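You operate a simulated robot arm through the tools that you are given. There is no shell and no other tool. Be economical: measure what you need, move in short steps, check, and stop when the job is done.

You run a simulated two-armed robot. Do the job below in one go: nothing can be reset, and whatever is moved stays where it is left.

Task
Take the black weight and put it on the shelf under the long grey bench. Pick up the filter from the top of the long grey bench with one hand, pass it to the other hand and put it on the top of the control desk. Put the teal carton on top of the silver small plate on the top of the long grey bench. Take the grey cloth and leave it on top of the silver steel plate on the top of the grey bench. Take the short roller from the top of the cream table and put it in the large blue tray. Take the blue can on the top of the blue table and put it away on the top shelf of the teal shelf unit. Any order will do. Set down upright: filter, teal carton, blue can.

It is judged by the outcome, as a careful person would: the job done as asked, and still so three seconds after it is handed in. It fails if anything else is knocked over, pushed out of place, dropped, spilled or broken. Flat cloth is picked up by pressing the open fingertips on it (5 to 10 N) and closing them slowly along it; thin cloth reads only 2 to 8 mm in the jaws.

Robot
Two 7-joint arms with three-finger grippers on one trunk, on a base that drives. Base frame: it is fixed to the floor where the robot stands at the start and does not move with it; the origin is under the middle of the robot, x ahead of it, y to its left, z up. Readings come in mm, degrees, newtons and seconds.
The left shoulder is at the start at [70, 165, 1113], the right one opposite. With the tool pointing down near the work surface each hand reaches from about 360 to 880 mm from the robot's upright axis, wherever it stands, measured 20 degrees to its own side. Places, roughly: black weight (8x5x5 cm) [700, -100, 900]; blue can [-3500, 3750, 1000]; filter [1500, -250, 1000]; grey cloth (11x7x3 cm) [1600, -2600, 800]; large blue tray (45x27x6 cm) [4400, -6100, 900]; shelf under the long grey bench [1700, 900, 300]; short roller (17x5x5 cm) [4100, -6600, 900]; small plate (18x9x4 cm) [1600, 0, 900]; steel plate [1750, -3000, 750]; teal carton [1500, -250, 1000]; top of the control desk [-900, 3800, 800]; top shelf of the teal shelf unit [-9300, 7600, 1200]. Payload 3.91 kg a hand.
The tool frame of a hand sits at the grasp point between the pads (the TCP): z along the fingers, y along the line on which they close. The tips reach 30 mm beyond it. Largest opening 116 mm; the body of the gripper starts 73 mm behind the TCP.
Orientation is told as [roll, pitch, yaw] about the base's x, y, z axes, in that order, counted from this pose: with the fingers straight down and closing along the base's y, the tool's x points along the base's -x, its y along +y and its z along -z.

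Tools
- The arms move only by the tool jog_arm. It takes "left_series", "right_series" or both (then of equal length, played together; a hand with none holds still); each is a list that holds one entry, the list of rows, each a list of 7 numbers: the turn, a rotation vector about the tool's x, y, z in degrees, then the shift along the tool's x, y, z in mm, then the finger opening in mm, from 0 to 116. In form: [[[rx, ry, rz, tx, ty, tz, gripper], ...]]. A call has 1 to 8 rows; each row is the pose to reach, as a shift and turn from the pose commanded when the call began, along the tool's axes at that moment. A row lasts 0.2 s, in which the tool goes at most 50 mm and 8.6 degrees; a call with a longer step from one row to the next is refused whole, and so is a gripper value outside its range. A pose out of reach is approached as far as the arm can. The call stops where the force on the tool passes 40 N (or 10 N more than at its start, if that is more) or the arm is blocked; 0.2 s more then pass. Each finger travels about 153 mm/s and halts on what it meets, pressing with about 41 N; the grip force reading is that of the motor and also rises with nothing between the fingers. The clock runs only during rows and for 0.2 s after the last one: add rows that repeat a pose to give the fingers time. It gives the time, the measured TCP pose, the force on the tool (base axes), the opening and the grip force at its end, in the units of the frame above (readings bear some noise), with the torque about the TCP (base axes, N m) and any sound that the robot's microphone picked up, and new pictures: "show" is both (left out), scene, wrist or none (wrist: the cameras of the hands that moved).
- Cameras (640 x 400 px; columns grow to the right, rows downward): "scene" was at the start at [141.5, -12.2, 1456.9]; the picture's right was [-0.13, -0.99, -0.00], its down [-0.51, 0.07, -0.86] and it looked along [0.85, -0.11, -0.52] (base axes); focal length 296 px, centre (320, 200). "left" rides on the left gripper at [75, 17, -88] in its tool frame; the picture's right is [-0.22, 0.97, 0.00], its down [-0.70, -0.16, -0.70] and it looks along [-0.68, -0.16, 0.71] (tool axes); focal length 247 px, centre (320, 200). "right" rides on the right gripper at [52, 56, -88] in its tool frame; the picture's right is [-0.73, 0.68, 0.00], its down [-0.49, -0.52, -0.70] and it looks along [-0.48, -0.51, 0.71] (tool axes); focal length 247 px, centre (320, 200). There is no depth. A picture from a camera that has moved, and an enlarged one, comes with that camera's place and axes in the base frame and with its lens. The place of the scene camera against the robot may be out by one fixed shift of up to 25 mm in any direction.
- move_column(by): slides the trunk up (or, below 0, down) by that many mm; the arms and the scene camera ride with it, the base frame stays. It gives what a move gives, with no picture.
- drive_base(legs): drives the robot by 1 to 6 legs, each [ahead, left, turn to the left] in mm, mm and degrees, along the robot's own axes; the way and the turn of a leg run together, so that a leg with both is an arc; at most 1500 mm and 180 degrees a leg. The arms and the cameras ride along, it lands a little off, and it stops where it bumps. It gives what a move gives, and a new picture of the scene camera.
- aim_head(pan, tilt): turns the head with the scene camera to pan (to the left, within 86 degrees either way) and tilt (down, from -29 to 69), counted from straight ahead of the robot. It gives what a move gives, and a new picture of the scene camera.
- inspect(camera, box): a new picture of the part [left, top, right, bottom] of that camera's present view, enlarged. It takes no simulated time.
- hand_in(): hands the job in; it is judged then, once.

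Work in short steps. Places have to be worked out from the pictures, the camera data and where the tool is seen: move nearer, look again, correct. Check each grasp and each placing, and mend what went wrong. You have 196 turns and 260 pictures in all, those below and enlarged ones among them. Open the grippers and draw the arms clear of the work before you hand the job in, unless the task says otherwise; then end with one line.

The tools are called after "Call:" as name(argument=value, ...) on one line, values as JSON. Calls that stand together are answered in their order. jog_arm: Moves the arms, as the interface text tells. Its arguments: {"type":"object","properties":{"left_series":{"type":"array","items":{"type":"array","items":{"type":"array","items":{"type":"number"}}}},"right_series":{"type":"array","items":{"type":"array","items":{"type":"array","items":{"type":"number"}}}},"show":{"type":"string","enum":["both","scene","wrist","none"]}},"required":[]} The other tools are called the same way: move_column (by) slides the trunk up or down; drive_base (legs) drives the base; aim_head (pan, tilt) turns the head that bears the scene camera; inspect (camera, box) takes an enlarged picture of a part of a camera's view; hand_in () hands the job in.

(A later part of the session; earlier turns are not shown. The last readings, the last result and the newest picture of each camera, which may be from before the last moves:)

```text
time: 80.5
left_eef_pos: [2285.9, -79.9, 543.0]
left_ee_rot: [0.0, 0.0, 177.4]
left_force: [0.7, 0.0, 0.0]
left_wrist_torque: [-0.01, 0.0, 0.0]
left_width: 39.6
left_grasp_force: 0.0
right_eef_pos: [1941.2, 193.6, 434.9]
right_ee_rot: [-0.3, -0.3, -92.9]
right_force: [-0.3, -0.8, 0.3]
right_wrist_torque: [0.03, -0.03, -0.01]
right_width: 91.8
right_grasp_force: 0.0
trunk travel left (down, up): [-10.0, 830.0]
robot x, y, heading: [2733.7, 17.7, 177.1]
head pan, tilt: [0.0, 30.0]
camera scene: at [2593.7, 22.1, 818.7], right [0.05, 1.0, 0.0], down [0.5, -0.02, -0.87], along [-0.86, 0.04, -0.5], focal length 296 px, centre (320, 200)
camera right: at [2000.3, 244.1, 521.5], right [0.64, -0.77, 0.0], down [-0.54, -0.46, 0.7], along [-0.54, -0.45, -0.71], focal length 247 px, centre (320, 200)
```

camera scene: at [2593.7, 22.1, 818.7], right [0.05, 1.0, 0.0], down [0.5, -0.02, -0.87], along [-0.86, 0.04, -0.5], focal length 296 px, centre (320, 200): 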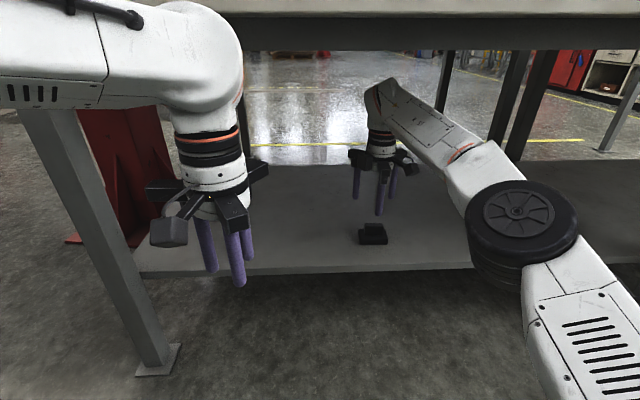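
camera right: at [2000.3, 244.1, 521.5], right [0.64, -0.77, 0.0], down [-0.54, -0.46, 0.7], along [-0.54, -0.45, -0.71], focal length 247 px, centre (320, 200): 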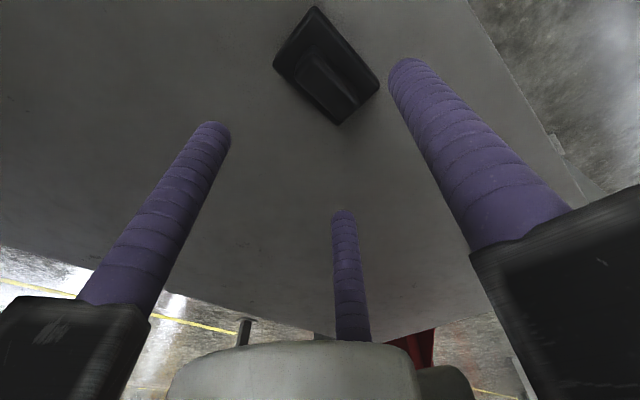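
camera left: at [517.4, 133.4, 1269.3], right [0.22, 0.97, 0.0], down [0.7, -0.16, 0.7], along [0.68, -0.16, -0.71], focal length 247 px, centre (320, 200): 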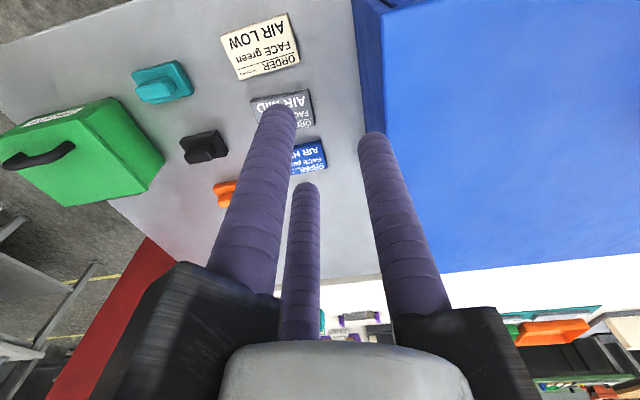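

The weight lies on the shelf. I withdraw the arm (turning it back to its normal yaw), back the base off, and raise the trunk again.

Call:
jog_arm(right_series=[[[0, 0, 0, 0, 40, 0, 92], [0, 0, 0, 0, 80, 0, 92], [0, 0, 0, 0, 120, 0, 92], [0, 0, 0, 0, 160, 0, 92], [0, 0, 0, 0, 200, 0, 92], [0, 0, 0, 0, 240, 0, 92], [0, 0, 0, 0, 280, 0, 92], [0, 0, 0, 0, 300, 0, 92]]], show="none")

Call:
drive_base(legs=[[-200, 0, 0]])

Call:
move_column(by=400)

Call:
move_column(by=240)

Call:
aim_head(pan=30, tilt=69)

```text
time: 82.3
left_eef_pos: [2285.5, -79.1, 542.8]
left_ee_rot: [0.1, 0.1, 177.5]
left_force: [-0.6, -0.4, 0.6]
left_wrist_torque: [0.02, 0.01, 0.0]
left_width: 40.0
left_grasp_force: 0.1
right_eef_pos: [2240.1, 181.2, 433.4]
right_ee_rot: [-0.4, -0.2, -92.9]
right_force: [0.5, -0.3, 0.0]
right_wrist_torque: [0.0, 0.0, 0.01]
right_width: 92.2
right_grasp_force: 0.1
trunk travel left (down, up): [-10.0, 830.0]
robot x, y, heading: [2729.7, 16.4, 177.3]
head pan, tilt: [0.0, 30.0]
```

```text
time: 83.9
left_eef_pos: [2486.0, -90.6, 541.9]
left_ee_rot: [-0.1, 0.0, 177.4]
left_force: [-0.2, -0.4, 0.2]
left_wrist_torque: [0.0, 0.02, -0.01]
left_width: 39.9
left_grasp_force: 0.0
right_eef_pos: [2441.3, 171.5, 433.5]
right_ee_rot: [-0.4, -0.2, -92.8]
right_force: [-0.1, 0.4, -0.9]
right_wrist_torque: [-0.03, 0.01, -0.02]
right_width: 92.1
right_grasp_force: 0.2
trunk travel left (down, up): [-10.0, 830.0]
robot x, y, heading: [2933.3, 6.5, 177.6]
head pan, tilt: [0.0, 30.0]
camera scene: at [2793.4, 12.7, 818.7], right [0.05, 1.0, 0.0], down [0.5, -0.02, -0.87], along [-0.86, 0.04, -0.5], focal length 296 px, centre (320, 200)
```

scene: 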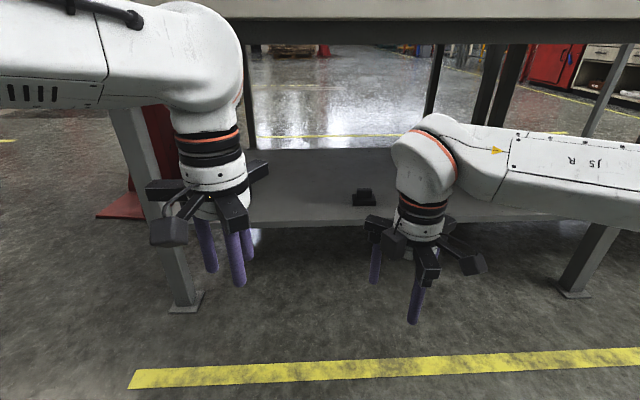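

```text
time: 87.7
left_eef_pos: [2485.4, -89.7, 942.0]
left_ee_rot: [0.0, 0.0, 177.4]
left_force: [0.2, 0.6, 0.3]
left_wrist_torque: [0.03, -0.03, -0.04]
left_width: 40.0
left_grasp_force: 0.1
right_eef_pos: [2440.5, 171.6, 833.7]
right_ee_rot: [-0.3, -0.3, -92.8]
right_force: [-0.9, 0.3, -0.2]
right_wrist_torque: [-0.03, -0.01, -0.01]
right_width: 92.0
right_grasp_force: 0.0
trunk travel left (down, up): [-410.0, 430.0]
robot x, y, heading: [2932.2, 5.2, 177.4]
head pan, tilt: [0.0, 30.0]
```

```text
time: 90.2
left_eef_pos: [2485.4, -89.7, 1182.6]
left_ee_rot: [0.0, 0.0, 177.4]
left_force: [-0.4, 1.2, 0.8]
left_wrist_torque: [0.0, 0.01, 0.01]
left_width: 40.0
left_grasp_force: 0.0
right_eef_pos: [2440.4, 171.6, 1073.0]
right_ee_rot: [-0.2, -0.2, -92.8]
right_force: [1.5, -0.5, -0.6]
right_wrist_torque: [-0.02, -0.02, -0.02]
right_width: 92.1
right_grasp_force: 0.1
trunk travel left (down, up): [-650.0, 190.0]
robot x, y, heading: [2933.1, 5.8, 177.6]
head pan, tilt: [0.0, 30.0]
```

```text
time: 91.3
left_eef_pos: [2484.8, -88.7, 1181.7]
left_ee_rot: [0.0, 0.0, 177.4]
left_force: [-0.3, -0.6, -0.4]
left_wrist_torque: [0.0, 0.01, 0.06]
left_width: 39.9
left_grasp_force: 0.1
right_eef_pos: [2440.9, 171.8, 1073.2]
right_ee_rot: [-0.3, -0.2, -92.9]
right_force: [0.3, 0.0, 0.2]
right_wrist_torque: [-0.02, 0.01, 0.0]
right_width: 92.1
right_grasp_force: 0.0
trunk travel left (down, up): [-650.0, 190.0]
robot x, y, heading: [2932.9, 4.9, 177.3]
head pan, tilt: [30.0, 68.8]
camera scene: at [2833.9, -17.2, 1407.3], right [-0.46, 0.89, 0.0], down [0.83, 0.43, -0.36], along [-0.32, -0.17, -0.93], focal length 296 px, centre (320, 200)
```

scene: 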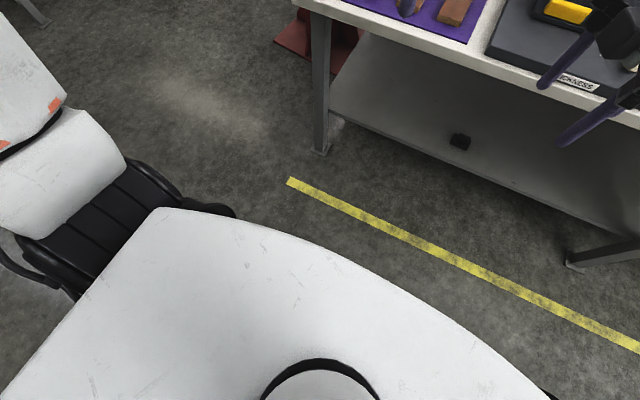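

The base radius looks about 330–350 mm. I drive to the bench's right end to reach the filter and carton from there.

Call:
drive_base(legs=[[0, 1000, 0], [780, 0, 0], [0, 0, -50]])

Call:
aim_head(pan=0, tilt=35)

```text
time: 102.5
left_eef_pos: [1741.9, -662.3, 1182.8]
left_ee_rot: [0.0, 0.1, 126.5]
left_force: [-0.3, -1.0, 0.3]
left_wrist_torque: [0.02, 0.03, 0.0]
left_width: 40.1
left_grasp_force: 0.0
right_eef_pos: [1917.7, -464.4, 1073.6]
right_ee_rot: [-0.2, -0.2, -143.7]
right_force: [-0.1, 0.1, 0.1]
right_wrist_torque: [-0.02, -0.01, 0.01]
right_width: 92.0
right_grasp_force: 0.0
trunk travel left (down, up): [-650.0, 190.0]
robot x, y, heading: [2102.8, -943.8, 126.7]
head pan, tilt: [30.0, 68.8]
camera scene: at [2020.6, -886.4, 1407.2], right [0.4, 0.92, 0.0], down [0.85, -0.37, -0.36], along [-0.33, 0.14, -0.93], focal length 296 px, centre (320, 200)
```

scene: 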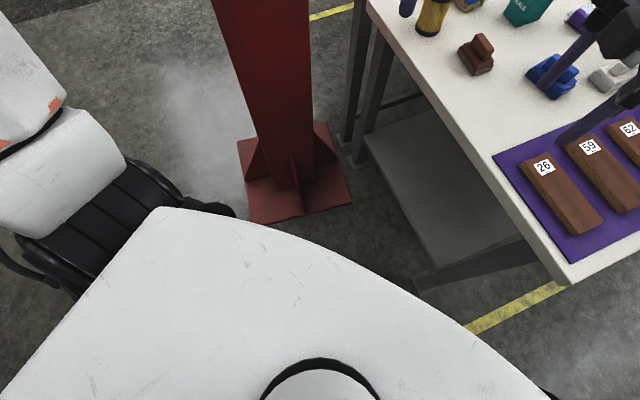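

```text
time: 103.5
left_eef_pos: [1742.4, -665.1, 1182.3]
left_ee_rot: [0.0, 0.0, 126.6]
left_force: [-0.3, -0.2, 0.4]
left_wrist_torque: [-0.01, 0.0, 0.01]
left_width: 39.9
left_grasp_force: 0.1
right_eef_pos: [1918.0, -463.9, 1073.2]
right_ee_rot: [-0.4, -0.2, -143.7]
right_force: [0.3, 0.1, -0.4]
right_wrist_torque: [0.01, 0.0, 0.02]
right_width: 91.9
right_grasp_force: 0.1
trunk travel left (down, up): [-650.0, 190.0]
robot x, y, heading: [2102.9, -951.5, 126.4]
head pan, tilt: [0.0, 35.0]
camera scene: at [2019.3, -838.0, 1450.8], right [0.8, 0.6, 0.0], down [0.34, -0.46, -0.82], along [-0.49, 0.66, -0.57], focal length 296 px, centre (320, 200)
```

scene: 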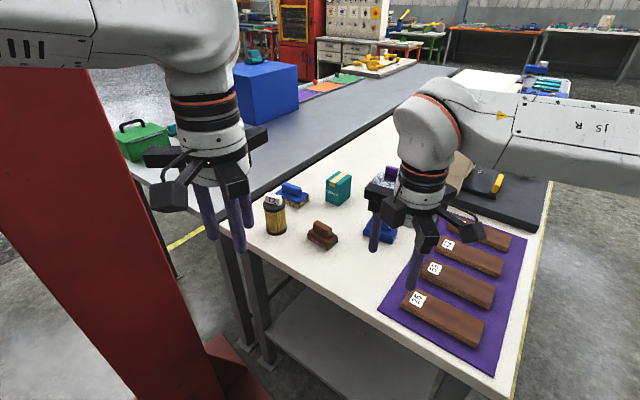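

Call:
inspect(camera="scene", box=[240, 150, 420, 270])

```text
3.33 times, centred on (330, 210) of scene
camera zoom: at [2019.3, -838.0, 1450.8], right [0.8, 0.6, 0.0], down [0.34, -0.46, -0.82], along [-0.49, 0.66, -0.57], focal length 988 px, centre (287, 167)
```

zoom: 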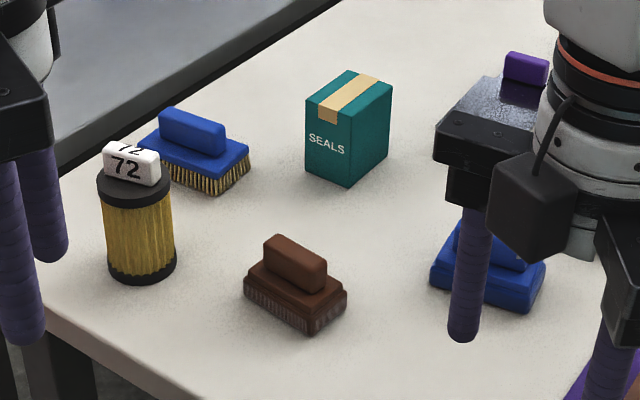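

The filter is a cylinder of about 66 mm with a small white block on top, near [1498,-360]. My plan is to pick it top-down around its upper body with the left hand. The right hand then takes it from the side, pointing left with its single finger up, below the left fingertips, and later sets it upright. First I move nearer.

Call:
drive_base(legs=[[123, -87, 0], [0, 0, 17.5]])

Call:
jog_arm(left_series=[[[0, 0, 0, -40, 0, 0, 70], [0, 0, 0, -80, 0, 0, 100], [0, 0, 0, -120, 0, 0, 100], [0, 0, 0, -160, 0, 0, 100], [0, 0, 0, -200, 0, 0, 100]]], right_series=[[[0, 0, 8.5, 0, 0, 0, 100], [0, 0, 17, 0, 0, 0, 100], [0, 0, 25, 0, 0, 0, 100], [0, 0, 33, 0, 0, 0, 100], [0, 0, 41, 0, 0, 0, 100]]], show="both")

```text
time: 105.9
left_eef_pos: [1668.9, -636.1, 1183.3]
left_ee_rot: [-0.1, -0.1, 144.3]
left_force: [-0.3, 0.2, 0.5]
left_wrist_torque: [0.0, 0.0, -0.02]
left_width: 40.1
left_grasp_force: 0.0
right_eef_pos: [1774.1, -393.4, 1072.4]
right_ee_rot: [-0.3, -0.2, -125.9]
right_force: [-0.2, -0.3, 0.9]
right_wrist_torque: [0.01, 0.03, -0.02]
right_width: 92.0
right_grasp_force: 0.0
trunk travel left (down, up): [-650.0, 190.0]
robot x, y, heading: [2096.9, -801.9, 144.1]
head pan, tilt: [0.0, 35.0]
camera scene: at [1985.1, -719.5, 1450.9], right [0.58, 0.81, 0.0], down [0.47, -0.33, -0.82], along [-0.67, 0.48, -0.57], focal length 296 px, centre (320, 200)
```

scene: 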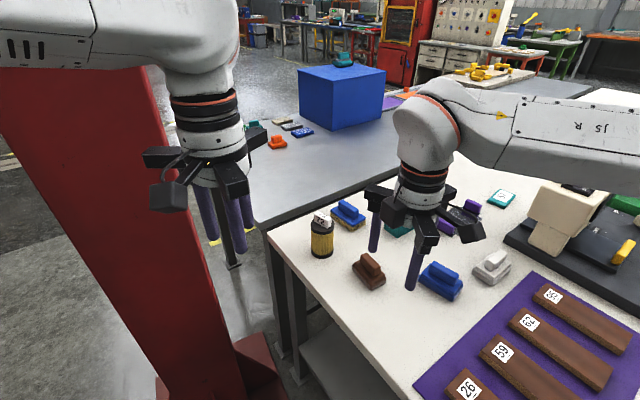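

```text
time: 107.1
left_eef_pos: [1505.3, -518.4, 1181.0]
left_ee_rot: [0.0, 0.1, 144.4]
left_force: [-0.1, -0.3, -0.1]
left_wrist_torque: [-0.01, -0.03, -0.02]
left_width: 99.9
left_grasp_force: 0.1
right_eef_pos: [1772.2, -392.4, 1072.9]
right_ee_rot: [0.0, -0.3, -167.0]
right_force: [-0.2, 0.2, -0.7]
right_wrist_torque: [-0.04, 0.01, 0.02]
right_width: 100.0
right_grasp_force: 0.1
trunk travel left (down, up): [-650.0, 190.0]
robot x, y, heading: [2092.6, -800.0, 144.3]
head pan, tilt: [0.0, 35.0]
camera scene: at [1983.2, -717.6, 1450.6], right [0.58, 0.81, 0.0], down [0.47, -0.34, -0.82], along [-0.66, 0.48, -0.58], focal length 296 px, centre (320, 200)
camera right: at [1836.3, -435.4, 1159.0], right [-0.56, -0.83, 0.0], down [-0.59, 0.4, 0.7], along [-0.58, 0.39, -0.71], focal length 247 px, centre (320, 200)
camera left: at [1556.7, -574.6, 1268.6], right [-0.75, -0.66, 0.0], down [-0.47, 0.54, 0.7], along [-0.46, 0.52, -0.72], focal length 247 px, centre (320, 200)
```

scene: 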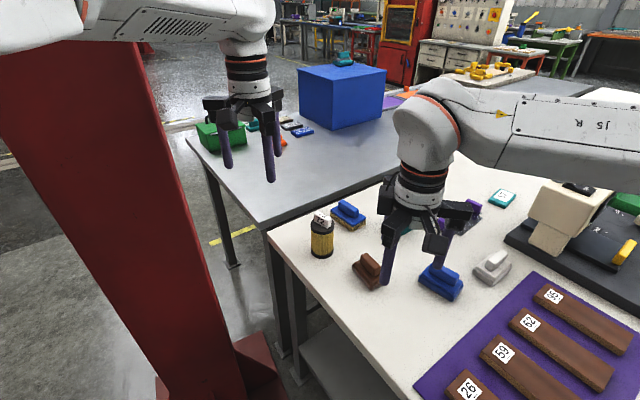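
right: 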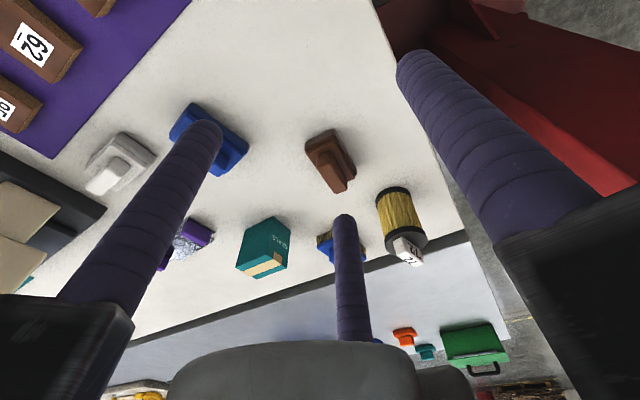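
left: 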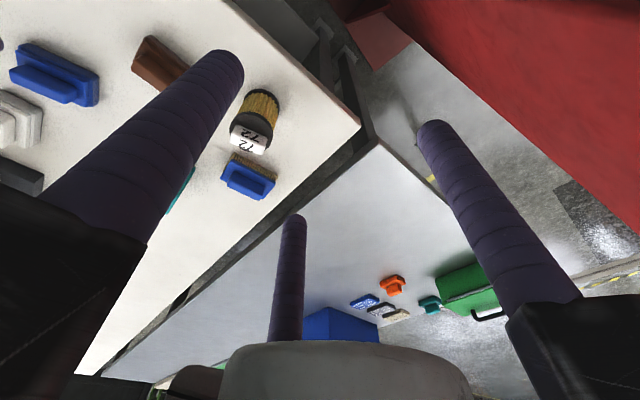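

Triangulating from both wrist cameras puts the filter at about [1511,-371] with its top near z 960. I move the left hand above it and recheck.

Call:
jog_arm(left_series=[[[0, 0, 0, -16, -25, 20, 100], [0, 0, 0, -32, -50, 40, 100], [0, 0, 0, -48, -75, 60, 100], [0, 0, 0, -64, -100, 80, 100], [0, 0, 0, -81, -122, 100, 100], [0, 0, 0, -81, -122, 110, 100], [0, 0, 0, -81, -122, 110, 100]]], show="both")

Call:
inspect(camera="scene", box=[250, 140, 410, 280])

```text
time: 108.7
left_eef_pos: [1512.0, -373.2, 1071.7]
left_ee_rot: [0.1, 0.0, 144.4]
left_force: [0.4, 0.6, 0.8]
left_wrist_torque: [-0.04, -0.01, 0.0]
left_width: 100.4
left_grasp_force: 0.1
right_eef_pos: [1774.0, -393.8, 1073.2]
right_ee_rot: [-0.1, -0.5, -166.9]
right_force: [0.9, 0.2, 0.0]
right_wrist_torque: [-0.04, 0.0, -0.01]
right_width: 100.0
right_grasp_force: 0.1
trunk travel left (down, up): [-650.0, 190.0]
robot x, y, heading: [2093.4, -800.8, 144.2]
head pan, tilt: [0.0, 35.0]
camera scene: at [1985.1, -718.7, 1450.9], right [0.58, 0.81, 0.0], down [0.47, -0.33, -0.82], along [-0.67, 0.48, -0.57], focal length 296 px, centre (320, 200)
camera left: at [1562.8, -430.1, 1159.4], right [-0.75, -0.66, 0.0], down [-0.47, 0.54, 0.7], along [-0.46, 0.52, -0.71], focal length 247 px, centre (320, 200)
```

scene: 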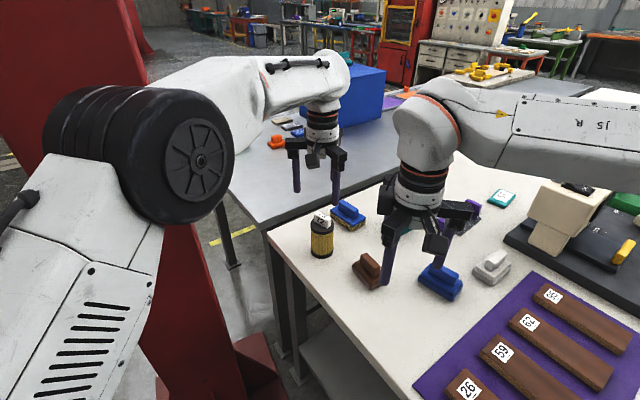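
left: 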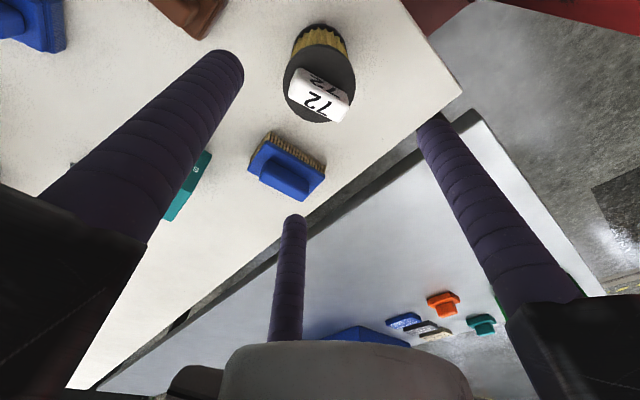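

```text
2.86 times, centred on (330, 210) of scene
camera zoom: at [1985.1, -718.7, 1450.9], right [0.58, 0.81, 0.0], down [0.47, -0.33, -0.82], along [-0.67, 0.48, -0.57], focal length 847 px, centre (291, 171)
```

zoom: 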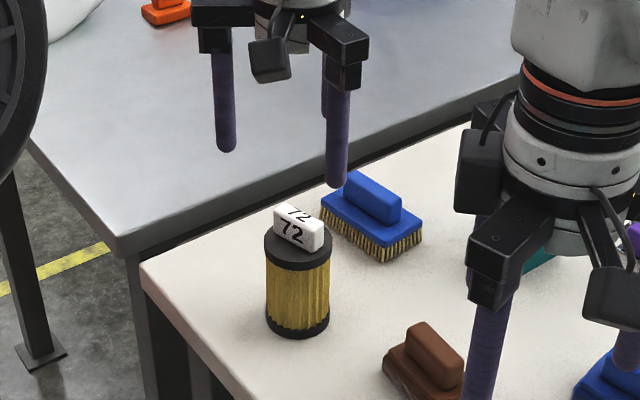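

The filter centre is about [1511,-372]. I lower the left hand so that its tips come around the top of the body, then check the height.

Call:
jog_arm(left_series=[[[0, 0, 0, -1, 0, 40, 92], [0, 0, 0, -1, 0, 75, 92], [0, 0, 0, -1, 0, 100, 92], [0, 0, 0, -1, 0, 112, 92], [0, 0, 0, -1, 0, 112, 92]]], show="both")

Call:
inspect(camera="scene", box=[270, 160, 370, 270])

```text
time: 109.9
left_eef_pos: [1509.6, -371.9, 959.1]
left_ee_rot: [0.0, 0.1, 144.4]
left_force: [0.1, 0.1, -0.1]
left_wrist_torque: [0.02, -0.02, 0.02]
left_width: 91.8
left_grasp_force: 0.0
right_eef_pos: [1773.3, -392.8, 1073.2]
right_ee_rot: [0.0, -0.5, -166.9]
right_force: [0.5, -0.2, 0.1]
right_wrist_torque: [0.02, 0.0, 0.02]
right_width: 100.0
right_grasp_force: 0.0
trunk travel left (down, up): [-650.0, 190.0]
robot x, y, heading: [2096.2, -798.3, 144.1]
head pan, tilt: [0.0, 35.0]
camera scene: at [1985.3, -719.2, 1450.9], right [0.58, 0.81, 0.0], down [0.47, -0.33, -0.82], along [-0.67, 0.48, -0.57], focal length 296 px, centre (320, 200)
camera left: at [1561.6, -429.1, 1045.9], right [-0.75, -0.66, 0.0], down [-0.47, 0.54, 0.7], along [-0.46, 0.52, -0.71], focal length 247 px, centre (320, 200)
```

scene: 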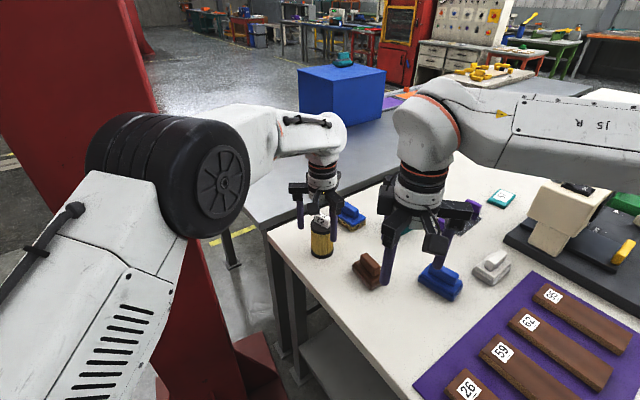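
left: 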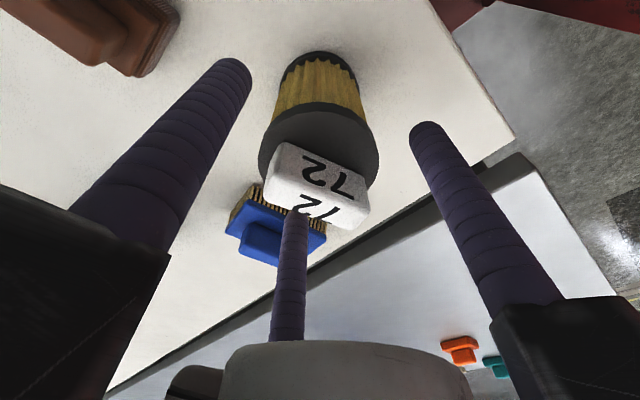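

```text
3.64 times, centred on (320, 215) of scene
camera zoom: at [1985.3, -719.2, 1450.9], right [0.58, 0.81, 0.0], down [0.47, -0.33, -0.82], along [-0.67, 0.48, -0.57], focal length 1078 px, centre (320, 146)
```

zoom: 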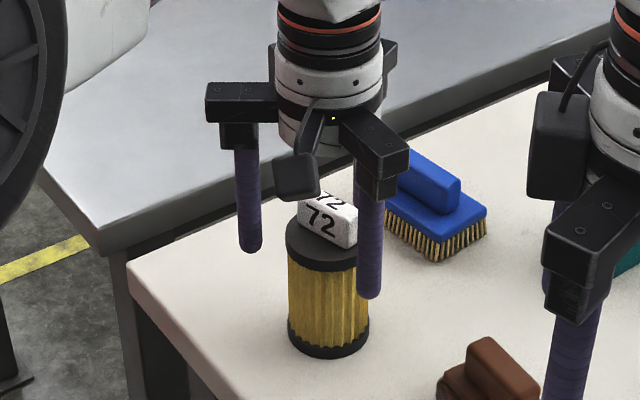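

The knob top is at z≈961, so the body top is at about 934. I go down 17 mm more, so the tips overlap about 22 mm of the body, and close.

Call:
jog_arm(left_series=[[[0, 0, 0, -1, 0, 10, 92], [0, 0, 0, -1, 0, 17, 92], [0, 0, 0, -1, 0, 17, 80], [0, 0, 0, -1, 0, 17, 70], [0, 0, 0, -1, 0, 17, 50], [0, 0, 0, -1, 0, 17, 30], [0, 0, 0, -1, 0, 17, 30]]], show="wrist")

Call:
inspect(camera="scene", box=[270, 160, 370, 270])

```text
time: 111.5
left_eef_pos: [1509.7, -371.9, 942.6]
left_ee_rot: [0.1, 0.0, 144.4]
left_force: [0.4, 0.7, -0.2]
left_wrist_torque: [0.03, 0.03, -0.01]
left_width: 59.1
left_grasp_force: 40.9
right_eef_pos: [1774.1, -393.6, 1073.3]
right_ee_rot: [-0.1, -0.4, -166.9]
right_force: [0.6, 0.4, -0.2]
right_wrist_torque: [0.01, 0.02, 0.0]
right_width: 100.1
right_grasp_force: 0.2
trunk travel left (down, up): [-650.0, 190.0]
robot x, y, heading: [2095.3, -798.3, 144.6]
head pan, tilt: [0.0, 35.0]
camera left: at [1561.3, -428.5, 1029.7], right [-0.75, -0.66, 0.0], down [-0.47, 0.54, 0.7], along [-0.46, 0.52, -0.71], focal length 247 px, centre (320, 200)
```

left: 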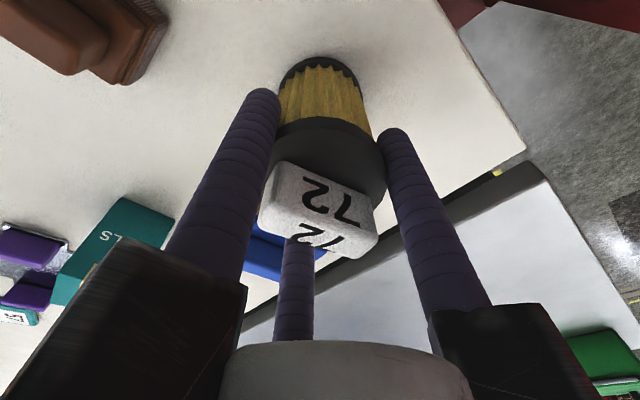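

```text
3.64 times, centred on (320, 215) of scene
camera zoom: at [1985.1, -718.9, 1450.9], right [0.58, 0.81, 0.0], down [0.47, -0.33, -0.82], along [-0.67, 0.48, -0.57], focal length 1078 px, centre (320, 146)
```

zoom: 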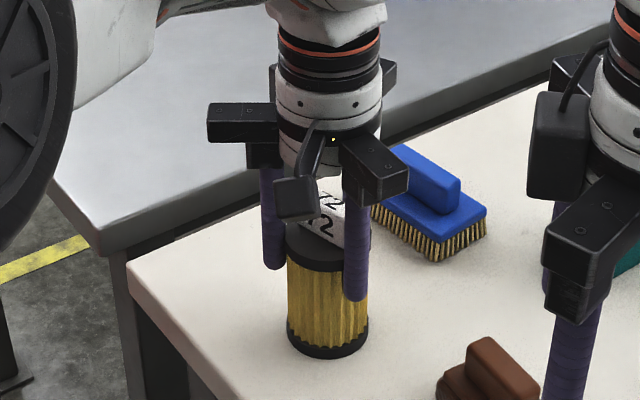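

The grip reads 59 mm, so the filter is about 59 mm in diameter. To leave room below for the right hand I re-grip 6 mm higher, then lift.

Call:
jog_arm(left_series=[[[0, 0, 0, 0, 0, 0, 68], [0, 0, 0, 0, 0, -3, 68], [0, 0, 0, 0, 0, -6, 68], [0, 0, 0, 0, 0, -6, 50], [0, 0, 0, 0, 0, -6, 30], [0, 0, 0, 0, 0, -6, 30]]], show="none")

Call:
jog_arm(left_series=[[[0, 0, 0, 0, 0, -15, 30], [0, 0, 0, 0, 0, -50, 30], [0, 0, 0, 0, 0, -90, 30], [0, 0, 0, 0, 0, -130, 30], [0, 0, 0, 0, 0, -160, 30], [0, 0, 0, 0, 0, -160, 30]]], show="both")

```text
time: 112.9
left_eef_pos: [1509.5, -371.4, 947.3]
left_ee_rot: [0.0, -0.1, 144.4]
left_force: [0.3, 0.4, 0.8]
left_wrist_torque: [-0.04, -0.02, 0.02]
left_width: 59.4
left_grasp_force: 41.0
right_eef_pos: [1773.2, -393.3, 1073.5]
right_ee_rot: [-0.1, -0.4, -166.9]
right_force: [-0.1, -0.3, 0.1]
right_wrist_torque: [0.0, 0.0, 0.02]
right_width: 100.0
right_grasp_force: 0.0
trunk travel left (down, up): [-650.0, 190.0]
robot x, y, heading: [2094.1, -798.3, 144.4]
head pan, tilt: [0.0, 35.0]
```

```text
time: 114.3
left_eef_pos: [1510.5, -373.5, 1106.5]
left_ee_rot: [0.0, -0.1, 144.3]
left_force: [1.5, 0.0, -2.2]
left_wrist_torque: [0.0, -0.02, 0.02]
left_width: 59.1
left_grasp_force: 40.9
right_eef_pos: [1773.7, -393.3, 1072.5]
right_ee_rot: [-0.1, -0.4, -166.8]
right_force: [0.5, -0.5, -0.3]
right_wrist_torque: [0.02, 0.0, -0.01]
right_width: 100.1
right_grasp_force: 0.0
trunk travel left (down, up): [-650.0, 190.0]
robot x, y, heading: [2094.8, -799.6, 144.1]
head pan, tilt: [0.0, 35.0]
camera scene: at [1984.6, -718.6, 1450.8], right [0.58, 0.81, 0.0], down [0.47, -0.33, -0.82], along [-0.67, 0.48, -0.57], focal length 296 px, centre (320, 200)
camera left: at [1561.0, -429.9, 1195.2], right [-0.75, -0.66, 0.0], down [-0.47, 0.54, 0.7], along [-0.46, 0.52, -0.71], focal length 247 px, centre (320, 200)
```

scene: 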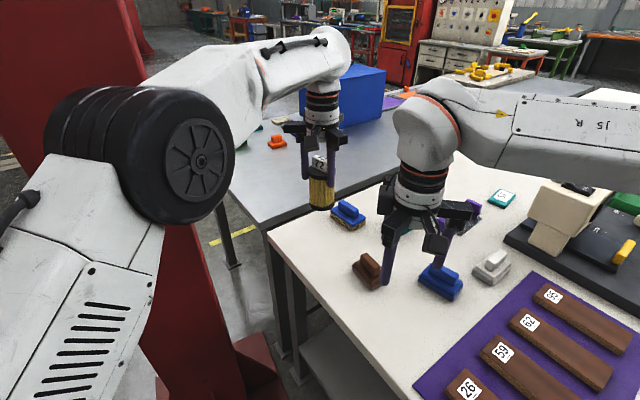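
left: 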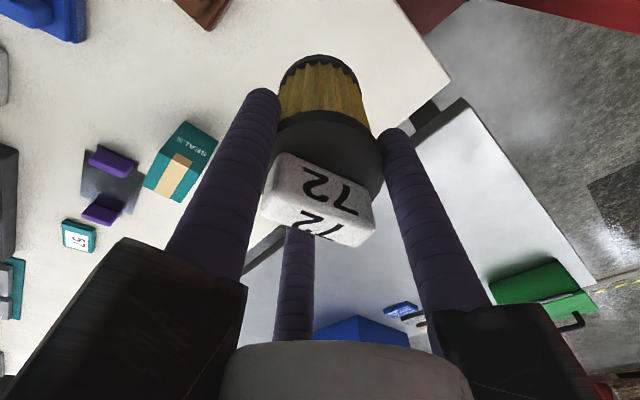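

The filter is held (about 0.2 kg). The carton looks like roughly 56×82 mm, axis-aligned, near [1566,-113]. I bring the right hand above it with yaw 180 while the left keeps the filter.

Call:
jog_arm(right_series=[[[0, 0, 2, -18, -40, -5, 92], [0, 0, 4, -36, -80, -10, 92], [0, 0, 6, -54, -120, -10, 92], [0, 0, 8, -72, -160, -10, 92], [0, 0, 10, -90, -200, -10, 92], [0, 0, 12, -108, -240, -10, 92], [0, 0, 13, -126, -280, -10, 92], [0, 0, 13, -141, -313, -10, 92]]], show="both")

```text
time: 116.1
left_eef_pos: [1510.9, -371.3, 1107.7]
left_ee_rot: [0.1, -0.1, 144.5]
left_force: [0.7, 0.7, -0.7]
left_wrist_torque: [-0.05, 0.13, 0.0]
left_width: 59.2
left_grasp_force: 41.0
right_eef_pos: [1580.2, -140.2, 1083.3]
right_ee_rot: [0.1, -0.5, -179.5]
right_force: [-0.2, 0.0, -0.5]
right_wrist_torque: [0.0, -0.02, -0.01]
right_width: 91.9
right_grasp_force: 0.1
right hand out of reach, approached as far as the arm can: row 8
trunk travel left (down, up): [-650.0, 190.0]
robot x, y, heading: [2095.0, -797.4, 144.4]
head pan, tilt: [0.0, 35.0]
camera scene: at [1987.2, -717.5, 1451.0], right [0.58, 0.81, 0.0], down [0.46, -0.34, -0.82], along [-0.67, 0.48, -0.57], focal length 296 px, centre (320, 200)
camera right: at [1633.6, -196.0, 1169.1], right [-0.73, -0.69, 0.01], down [-0.49, 0.52, 0.7], along [-0.48, 0.51, -0.71], focal length 247 px, centre (320, 200)
```

scene: 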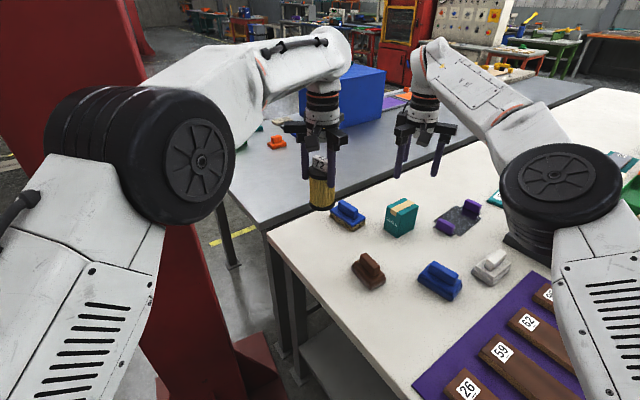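
right: 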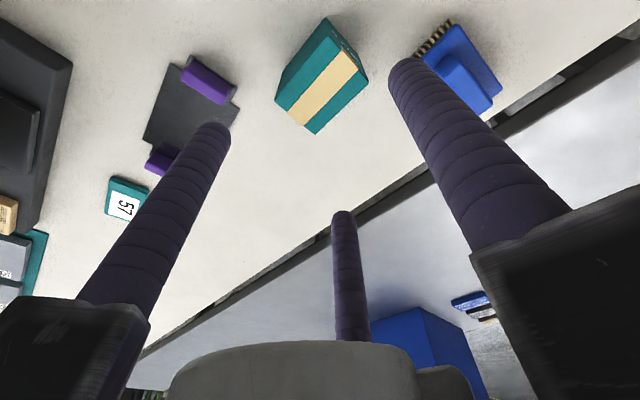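

The wrist view puts the carton (about 50×76 mm) at [1574,-131], aligned with the base axes. I'll pinch its long sides with the finger pair and the single finger at the near end, descending first to above it.

Call:
jog_arm(right_series=[[[0, 0, 0, -6, 0, 40, 92], [0, 0, 0, -6, 0, 80, 92], [0, 0, 0, -6, 0, 115, 92], [0, 0, 0, -6, 0, 115, 92]]], show="both")

Call:
inspect(camera="scene", box=[350, 120, 480, 260])

```text
time: 117.1
left_eef_pos: [1508.5, -373.0, 1106.2]
left_ee_rot: [0.0, 0.1, 144.4]
left_force: [0.3, 1.0, -1.9]
left_wrist_torque: [0.03, -0.01, 0.01]
left_width: 59.4
left_grasp_force: 40.5
right_eef_pos: [1572.7, -138.1, 967.6]
right_ee_rot: [0.0, -0.4, -179.7]
right_force: [-0.2, -0.1, -0.1]
right_wrist_torque: [0.04, 0.0, -0.01]
right_width: 92.0
right_grasp_force: 0.1
trunk travel left (down, up): [-650.0, 190.0]
robot x, y, heading: [2094.3, -797.5, 144.2]
head pan, tilt: [0.0, 35.0]
camera scene: at [1984.6, -719.2, 1450.9], right [0.58, 0.81, 0.0], down [0.47, -0.33, -0.82], along [-0.67, 0.48, -0.57], focal length 296 px, centre (320, 200)
camera right: at [1626.2, -195.4, 1055.5], right [-0.73, -0.68, 0.0], down [-0.48, 0.52, 0.7], along [-0.48, 0.51, -0.71], focal length 247 px, centre (320, 200)
```

scene: 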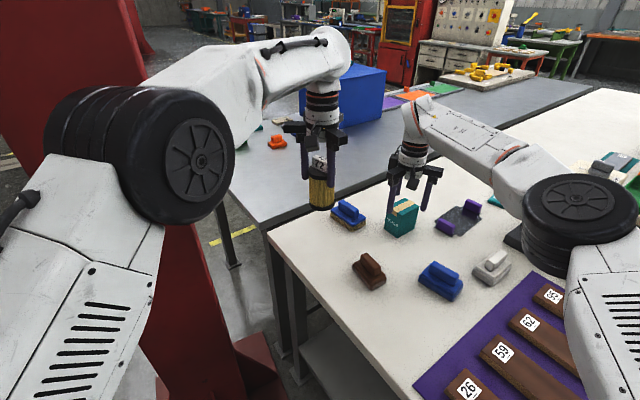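
right: 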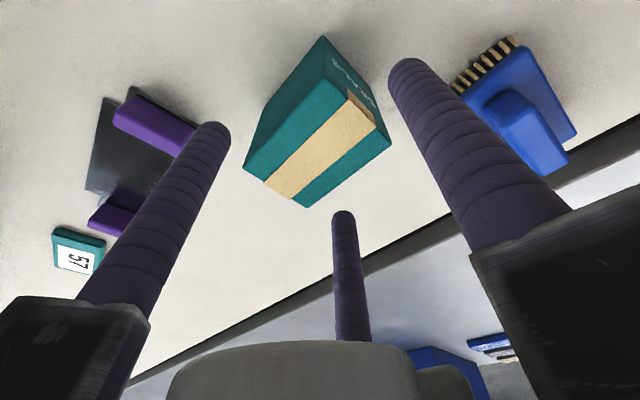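

```text
2.86 times, centred on (415, 190) of scene
camera zoom: at [1984.6, -719.2, 1450.9], right [0.58, 0.81, 0.0], down [0.47, -0.33, -0.82], along [-0.67, 0.48, -0.57], focal length 847 px, centre (49, 229)
```

zoom: 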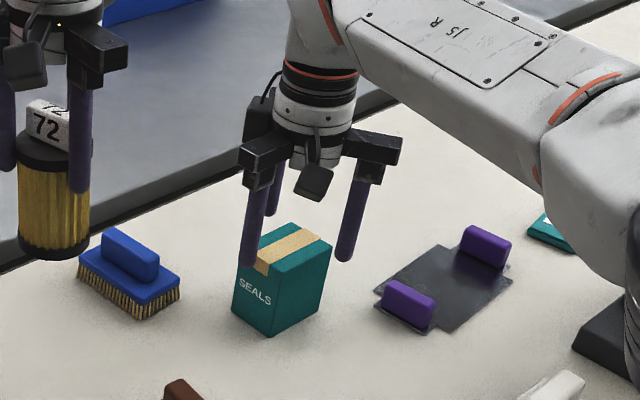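

The carton centre is confirmed at about [1574,-135] with its top at z≈941. I descend around it and close.

Call:
jog_arm(right_series=[[[0, 0, 0, 1, 2, 35, 92], [0, 0, 0, 1, 2, 60, 92], [0, 0, 0, 1, 2, 60, 80], [0, 0, 0, 1, 2, 60, 65], [0, 0, 0, 1, 2, 60, 50], [0, 0, 0, 1, 2, 60, 35], [0, 0, 0, 1, 2, 60, 35]]], show="wrist")

```text
time: 118.7
left_eef_pos: [1510.4, -373.4, 1106.9]
left_ee_rot: [0.0, 0.0, 144.4]
left_force: [-0.4, 0.3, -2.4]
left_wrist_torque: [0.0, 0.0, 0.03]
left_width: 59.0
left_grasp_force: 40.8
right_eef_pos: [1574.5, -140.6, 909.9]
right_ee_rot: [0.0, -0.4, -179.9]
right_force: [0.6, 0.3, 3.2]
right_wrist_torque: [-0.03, -0.17, 0.02]
right_width: 64.8
right_grasp_force: 29.4
trunk travel left (down, up): [-650.0, 190.0]
robot x, y, heading: [2093.4, -798.9, 144.1]
head pan, tilt: [0.0, 35.0]
camera right: at [1627.4, -196.3, 996.4], right [-0.73, -0.68, 0.0], down [-0.48, 0.52, 0.7], along [-0.48, 0.51, -0.71], focal length 247 px, centre (320, 200)
```

right: 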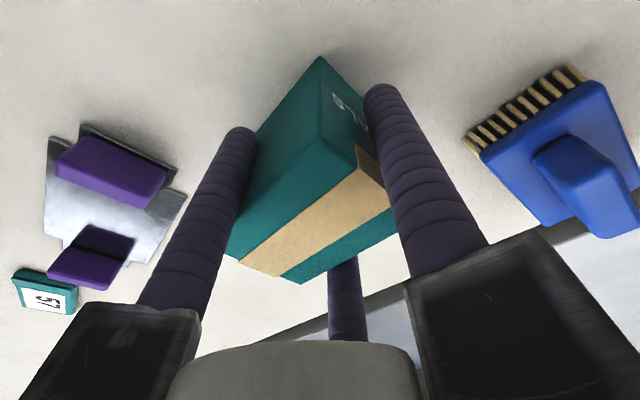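

The carton is gripped at 65 mm. I lift it clear and check.

Call:
jog_arm(right_series=[[[0, 0, 0, 0, 0, -10, 35], [0, 0, 0, 0, 0, -40, 35], [0, 0, 0, 0, 0, -85, 35], [0, 0, 0, 0, 0, -130, 35], [0, 0, 0, 0, 0, -175, 35], [0, 0, 0, 0, 0, -175, 35]]], show="both")

```text
time: 120.1
left_eef_pos: [1509.0, -371.6, 1107.5]
left_ee_rot: [0.0, 0.1, 144.4]
left_force: [0.4, 0.1, -1.5]
left_wrist_torque: [-0.05, 0.0, 0.02]
left_width: 59.2
left_grasp_force: 41.1
right_eef_pos: [1579.4, -139.0, 1084.2]
right_ee_rot: [0.0, -0.4, -179.9]
right_force: [-0.3, 0.2, -2.3]
right_wrist_torque: [0.0, -0.02, -0.01]
right_width: 64.4
right_grasp_force: 29.6
trunk travel left (down, up): [-650.0, 190.0]
robot x, y, heading: [2096.8, -798.8, 144.3]
head pan, tilt: [0.0, 35.0]
camera scene: at [1984.6, -717.6, 1450.7], right [0.58, 0.81, 0.0], down [0.47, -0.34, -0.82], along [-0.67, 0.48, -0.57], focal length 296 px, centre (320, 200)
camera right: at [1631.9, -194.5, 1170.8], right [-0.73, -0.68, 0.01], down [-0.48, 0.52, 0.7], along [-0.48, 0.51, -0.71], focal length 247 px, centre (320, 200)
```

scene: 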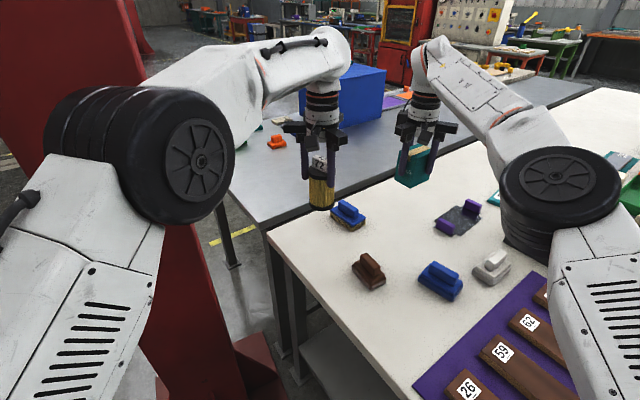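
right: 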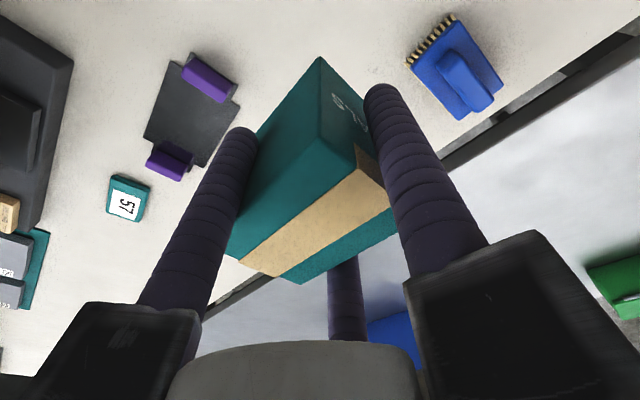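

The carton is held. The plate centre comes out at about [1648,30], its length along y between two purple blocks. I tuck both arms and drive round behind the bench again.

Call:
jog_arm(right_series=[[[0, 0, 0, 30, 20, -10, 35], [0, 0, 0, 60, 45, -20, 35], [0, 0, 0, 90, 75, -20, 35], [0, 0, 0, 115, 105, -20, 35], [0, 0, 0, 140, 130, -20, 35], [0, 0, 0, 165, 155, -20, 35], [0, 0, 0, 190, 175, -20, 35], [0, 0, 0, 217, 191, -20, 35]]], left_series=[[[0, 0, 0, 35, 15, -10, 30], [0, 0, 0, 70, 30, -20, 30], [0, 0, 0, 105, 45, -20, 30], [0, 0, 0, 140, 60, -20, 30], [0, 0, 0, 175, 75, -20, 30], [0, 0, 0, 210, 90, -20, 30], [0, 0, 0, 243, 105, -20, 30], [0, 0, 0, 243, 120, -20, 30]]], show="none")

Call:
drive_base(legs=[[-640, 0, 0], [0, 0, 36]])

```text
time: 121.9
left_eef_pos: [1639.7, -609.0, 1129.8]
left_ee_rot: [0.0, -0.1, 144.3]
left_force: [0.4, -0.1, -2.9]
left_wrist_torque: [-0.02, 0.05, 0.02]
left_width: 59.2
left_grasp_force: 40.8
right_eef_pos: [1794.6, -328.7, 1104.9]
right_ee_rot: [-0.1, -0.5, -179.9]
right_force: [-0.1, 0.2, -1.2]
right_wrist_torque: [0.0, 0.01, 0.0]
right_width: 64.9
right_grasp_force: 29.5
trunk travel left (down, up): [-650.0, 190.0]
robot x, y, heading: [2095.9, -800.9, 144.4]
head pan, tilt: [0.0, 35.0]
```

```text
time: 127.2
left_eef_pos: [2141.8, -1294.9, 1129.0]
left_ee_rot: [0.0, 0.0, -179.6]
left_force: [0.8, 0.1, -2.5]
left_wrist_torque: [0.0, 0.03, 0.03]
left_width: 59.3
left_grasp_force: 41.3
right_eef_pos: [2100.7, -975.0, 1104.4]
right_ee_rot: [0.0, -0.5, -143.9]
right_force: [-0.3, -0.3, -0.6]
right_wrist_torque: [0.04, 0.01, -0.02]
right_width: 64.7
right_grasp_force: 29.8
trunk travel left (down, up): [-650.0, 190.0]
robot x, y, heading: [2624.4, -1176.8, -179.4]
head pan, tilt: [0.0, 35.0]
camera scene: at [2486.6, -1179.1, 1450.9], right [-0.01, 1.0, 0.0], down [0.57, 0.0, -0.82], along [-0.82, -0.01, -0.57], focal length 296 px, centre (320, 200)
```

scene: 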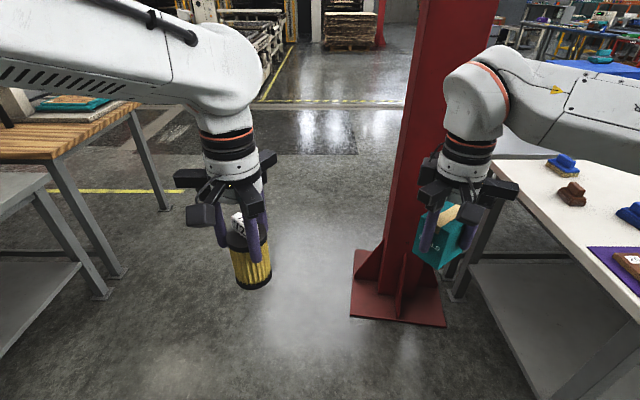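

I raise the trunk, so the forearm will pass well above the press, and move behind the plate.

Call:
move_column(by=185)

Call:
drive_base(legs=[[0, -1080, 0], [150, 0, 0]])

Call:
aim_head(pan=0, tilt=45)

```text
time: 129.3
left_eef_pos: [2140.8, -1294.9, 1314.0]
left_ee_rot: [0.0, 0.0, -179.5]
left_force: [-0.2, 0.3, -2.9]
left_wrist_torque: [0.0, 0.02, -0.01]
left_width: 59.3
left_grasp_force: 41.4
right_eef_pos: [2102.2, -974.2, 1289.4]
right_ee_rot: [0.0, -0.5, -143.9]
right_force: [0.7, 0.6, -1.1]
right_wrist_torque: [0.01, -0.03, 0.01]
right_width: 64.6
right_grasp_force: 29.7
trunk travel left (down, up): [-835.0, 5.0]
robot x, y, heading: [2622.4, -1178.0, -179.9]
head pan, tilt: [0.0, 35.0]
```

```text
time: 135.8
left_eef_pos: [1998.0, -203.5, 1315.9]
left_ee_rot: [0.1, -0.1, 179.1]
left_force: [0.6, 0.4, -2.5]
left_wrist_torque: [-0.01, 0.02, 0.0]
left_width: 59.0
left_grasp_force: 41.2
right_eef_pos: [1965.7, 115.4, 1290.3]
right_ee_rot: [0.0, -0.5, -145.2]
right_force: [0.7, -0.5, -0.3]
right_wrist_torque: [0.01, 0.04, -0.02]
right_width: 64.5
right_grasp_force: 29.6
trunk travel left (down, up): [-835.0, 5.0]
robot x, y, heading: [2481.6, -93.5, 179.0]
head pan, tilt: [0.0, 35.0]
camera scene: at [2345.9, -96.8, 1636.2], right [0.02, 1.0, 0.0], down [0.57, -0.01, -0.82], along [-0.82, 0.01, -0.57], focal length 296 px, centre (320, 200)
```

scene: 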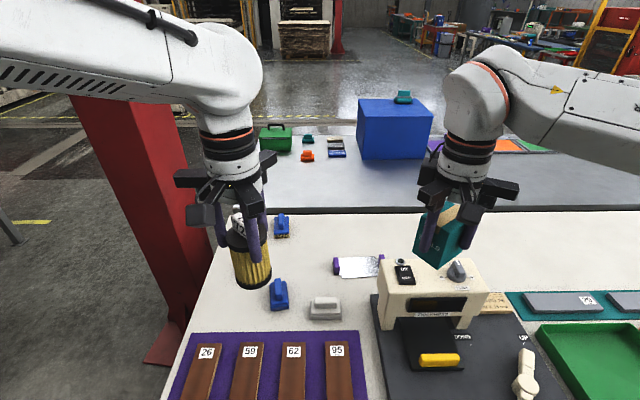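

```text
time: 136.5
left_eef_pos: [1995.3, -204.4, 1315.4]
left_ee_rot: [0.0, 0.0, 179.1]
left_force: [0.4, -1.1, -2.1]
left_wrist_torque: [0.0, 0.04, 0.0]
left_width: 58.9
left_grasp_force: 41.2
right_eef_pos: [1963.1, 115.3, 1289.1]
right_ee_rot: [0.0, -0.4, -145.2]
right_force: [0.3, 0.5, -1.9]
right_wrist_torque: [-0.05, -0.06, 0.01]
right_width: 64.6
right_grasp_force: 29.6
trunk travel left (down, up): [-835.0, 5.0]
robot x, y, heading: [2477.9, -98.3, 178.7]
head pan, tilt: [0.0, 45.0]
camera scene: at [2348.8, -97.0, 1621.0], right [0.02, 1.0, 0.0], down [0.71, -0.01, -0.71], along [-0.71, 0.01, -0.71], focal length 296 px, centre (320, 200)
```

scene: 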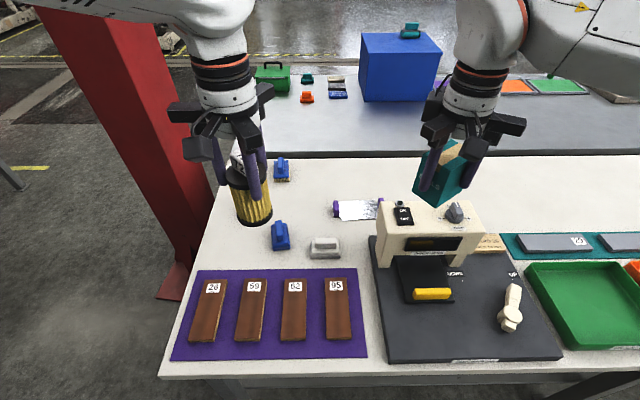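

The press sits at y≈115–300, right beside the plate. I carry the carton over the plate at height while turning it back to line up with the plate.

Call:
jog_arm(right_series=[[[0, 0, 4.4, -39, -13, 0, 35], [0, 0, 8.8, -78, -26, 0, 35], [0, 0, 13.2, -117, -39, 0, 35], [0, 0, 17.6, -156, -53, 0, 35], [0, 0, 22, -195, -66, 0, 35], [0, 0, 26.4, -234, -79, 0, 35], [0, 0, 30.8, -272, -92, 0, 35], [0, 0, 34.8, -310, -106, 0, 35]]], show="both")

```text
time: 138.3
left_eef_pos: [1995.4, -205.1, 1315.0]
left_ee_rot: [-0.1, 0.0, 179.1]
left_force: [0.9, -0.5, -2.4]
left_wrist_torque: [0.07, 0.04, -0.04]
left_width: 59.0
left_grasp_force: 41.1
right_eef_pos: [1694.3, 2.7, 1296.3]
right_ee_rot: [0.3, -0.5, -179.9]
right_force: [0.7, 2.1, 1.1]
right_wrist_torque: [-0.28, -0.02, -0.02]
right_width: 64.7
right_grasp_force: 29.3
right hand out of reach, approached as far as the arm can: row 8
trunk travel left (down, up): [-835.0, 5.0]
robot x, y, heading: [2478.4, -97.0, 178.9]
head pan, tilt: [0.0, 45.0]
camera scene: at [2350.8, -98.6, 1621.1], right [0.02, 1.0, 0.0], down [0.71, -0.01, -0.71], along [-0.71, 0.01, -0.71], focal length 296 px, centre (320, 200)
camera right: at [1748.9, -53.0, 1382.5], right [-0.73, -0.68, 0.01], down [-0.48, 0.52, 0.7], along [-0.48, 0.51, -0.71], focal length 247 px, centre (320, 200)
```

scene: 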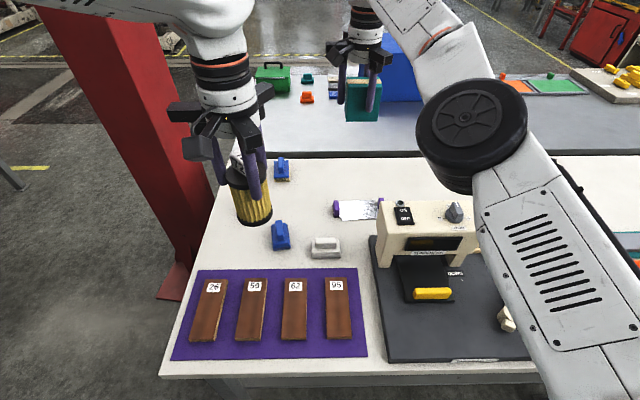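
right: 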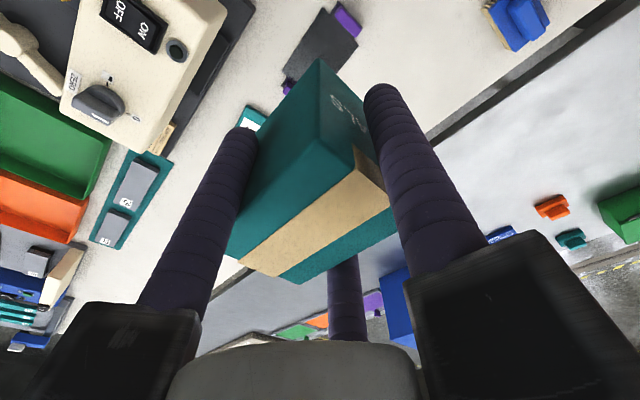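

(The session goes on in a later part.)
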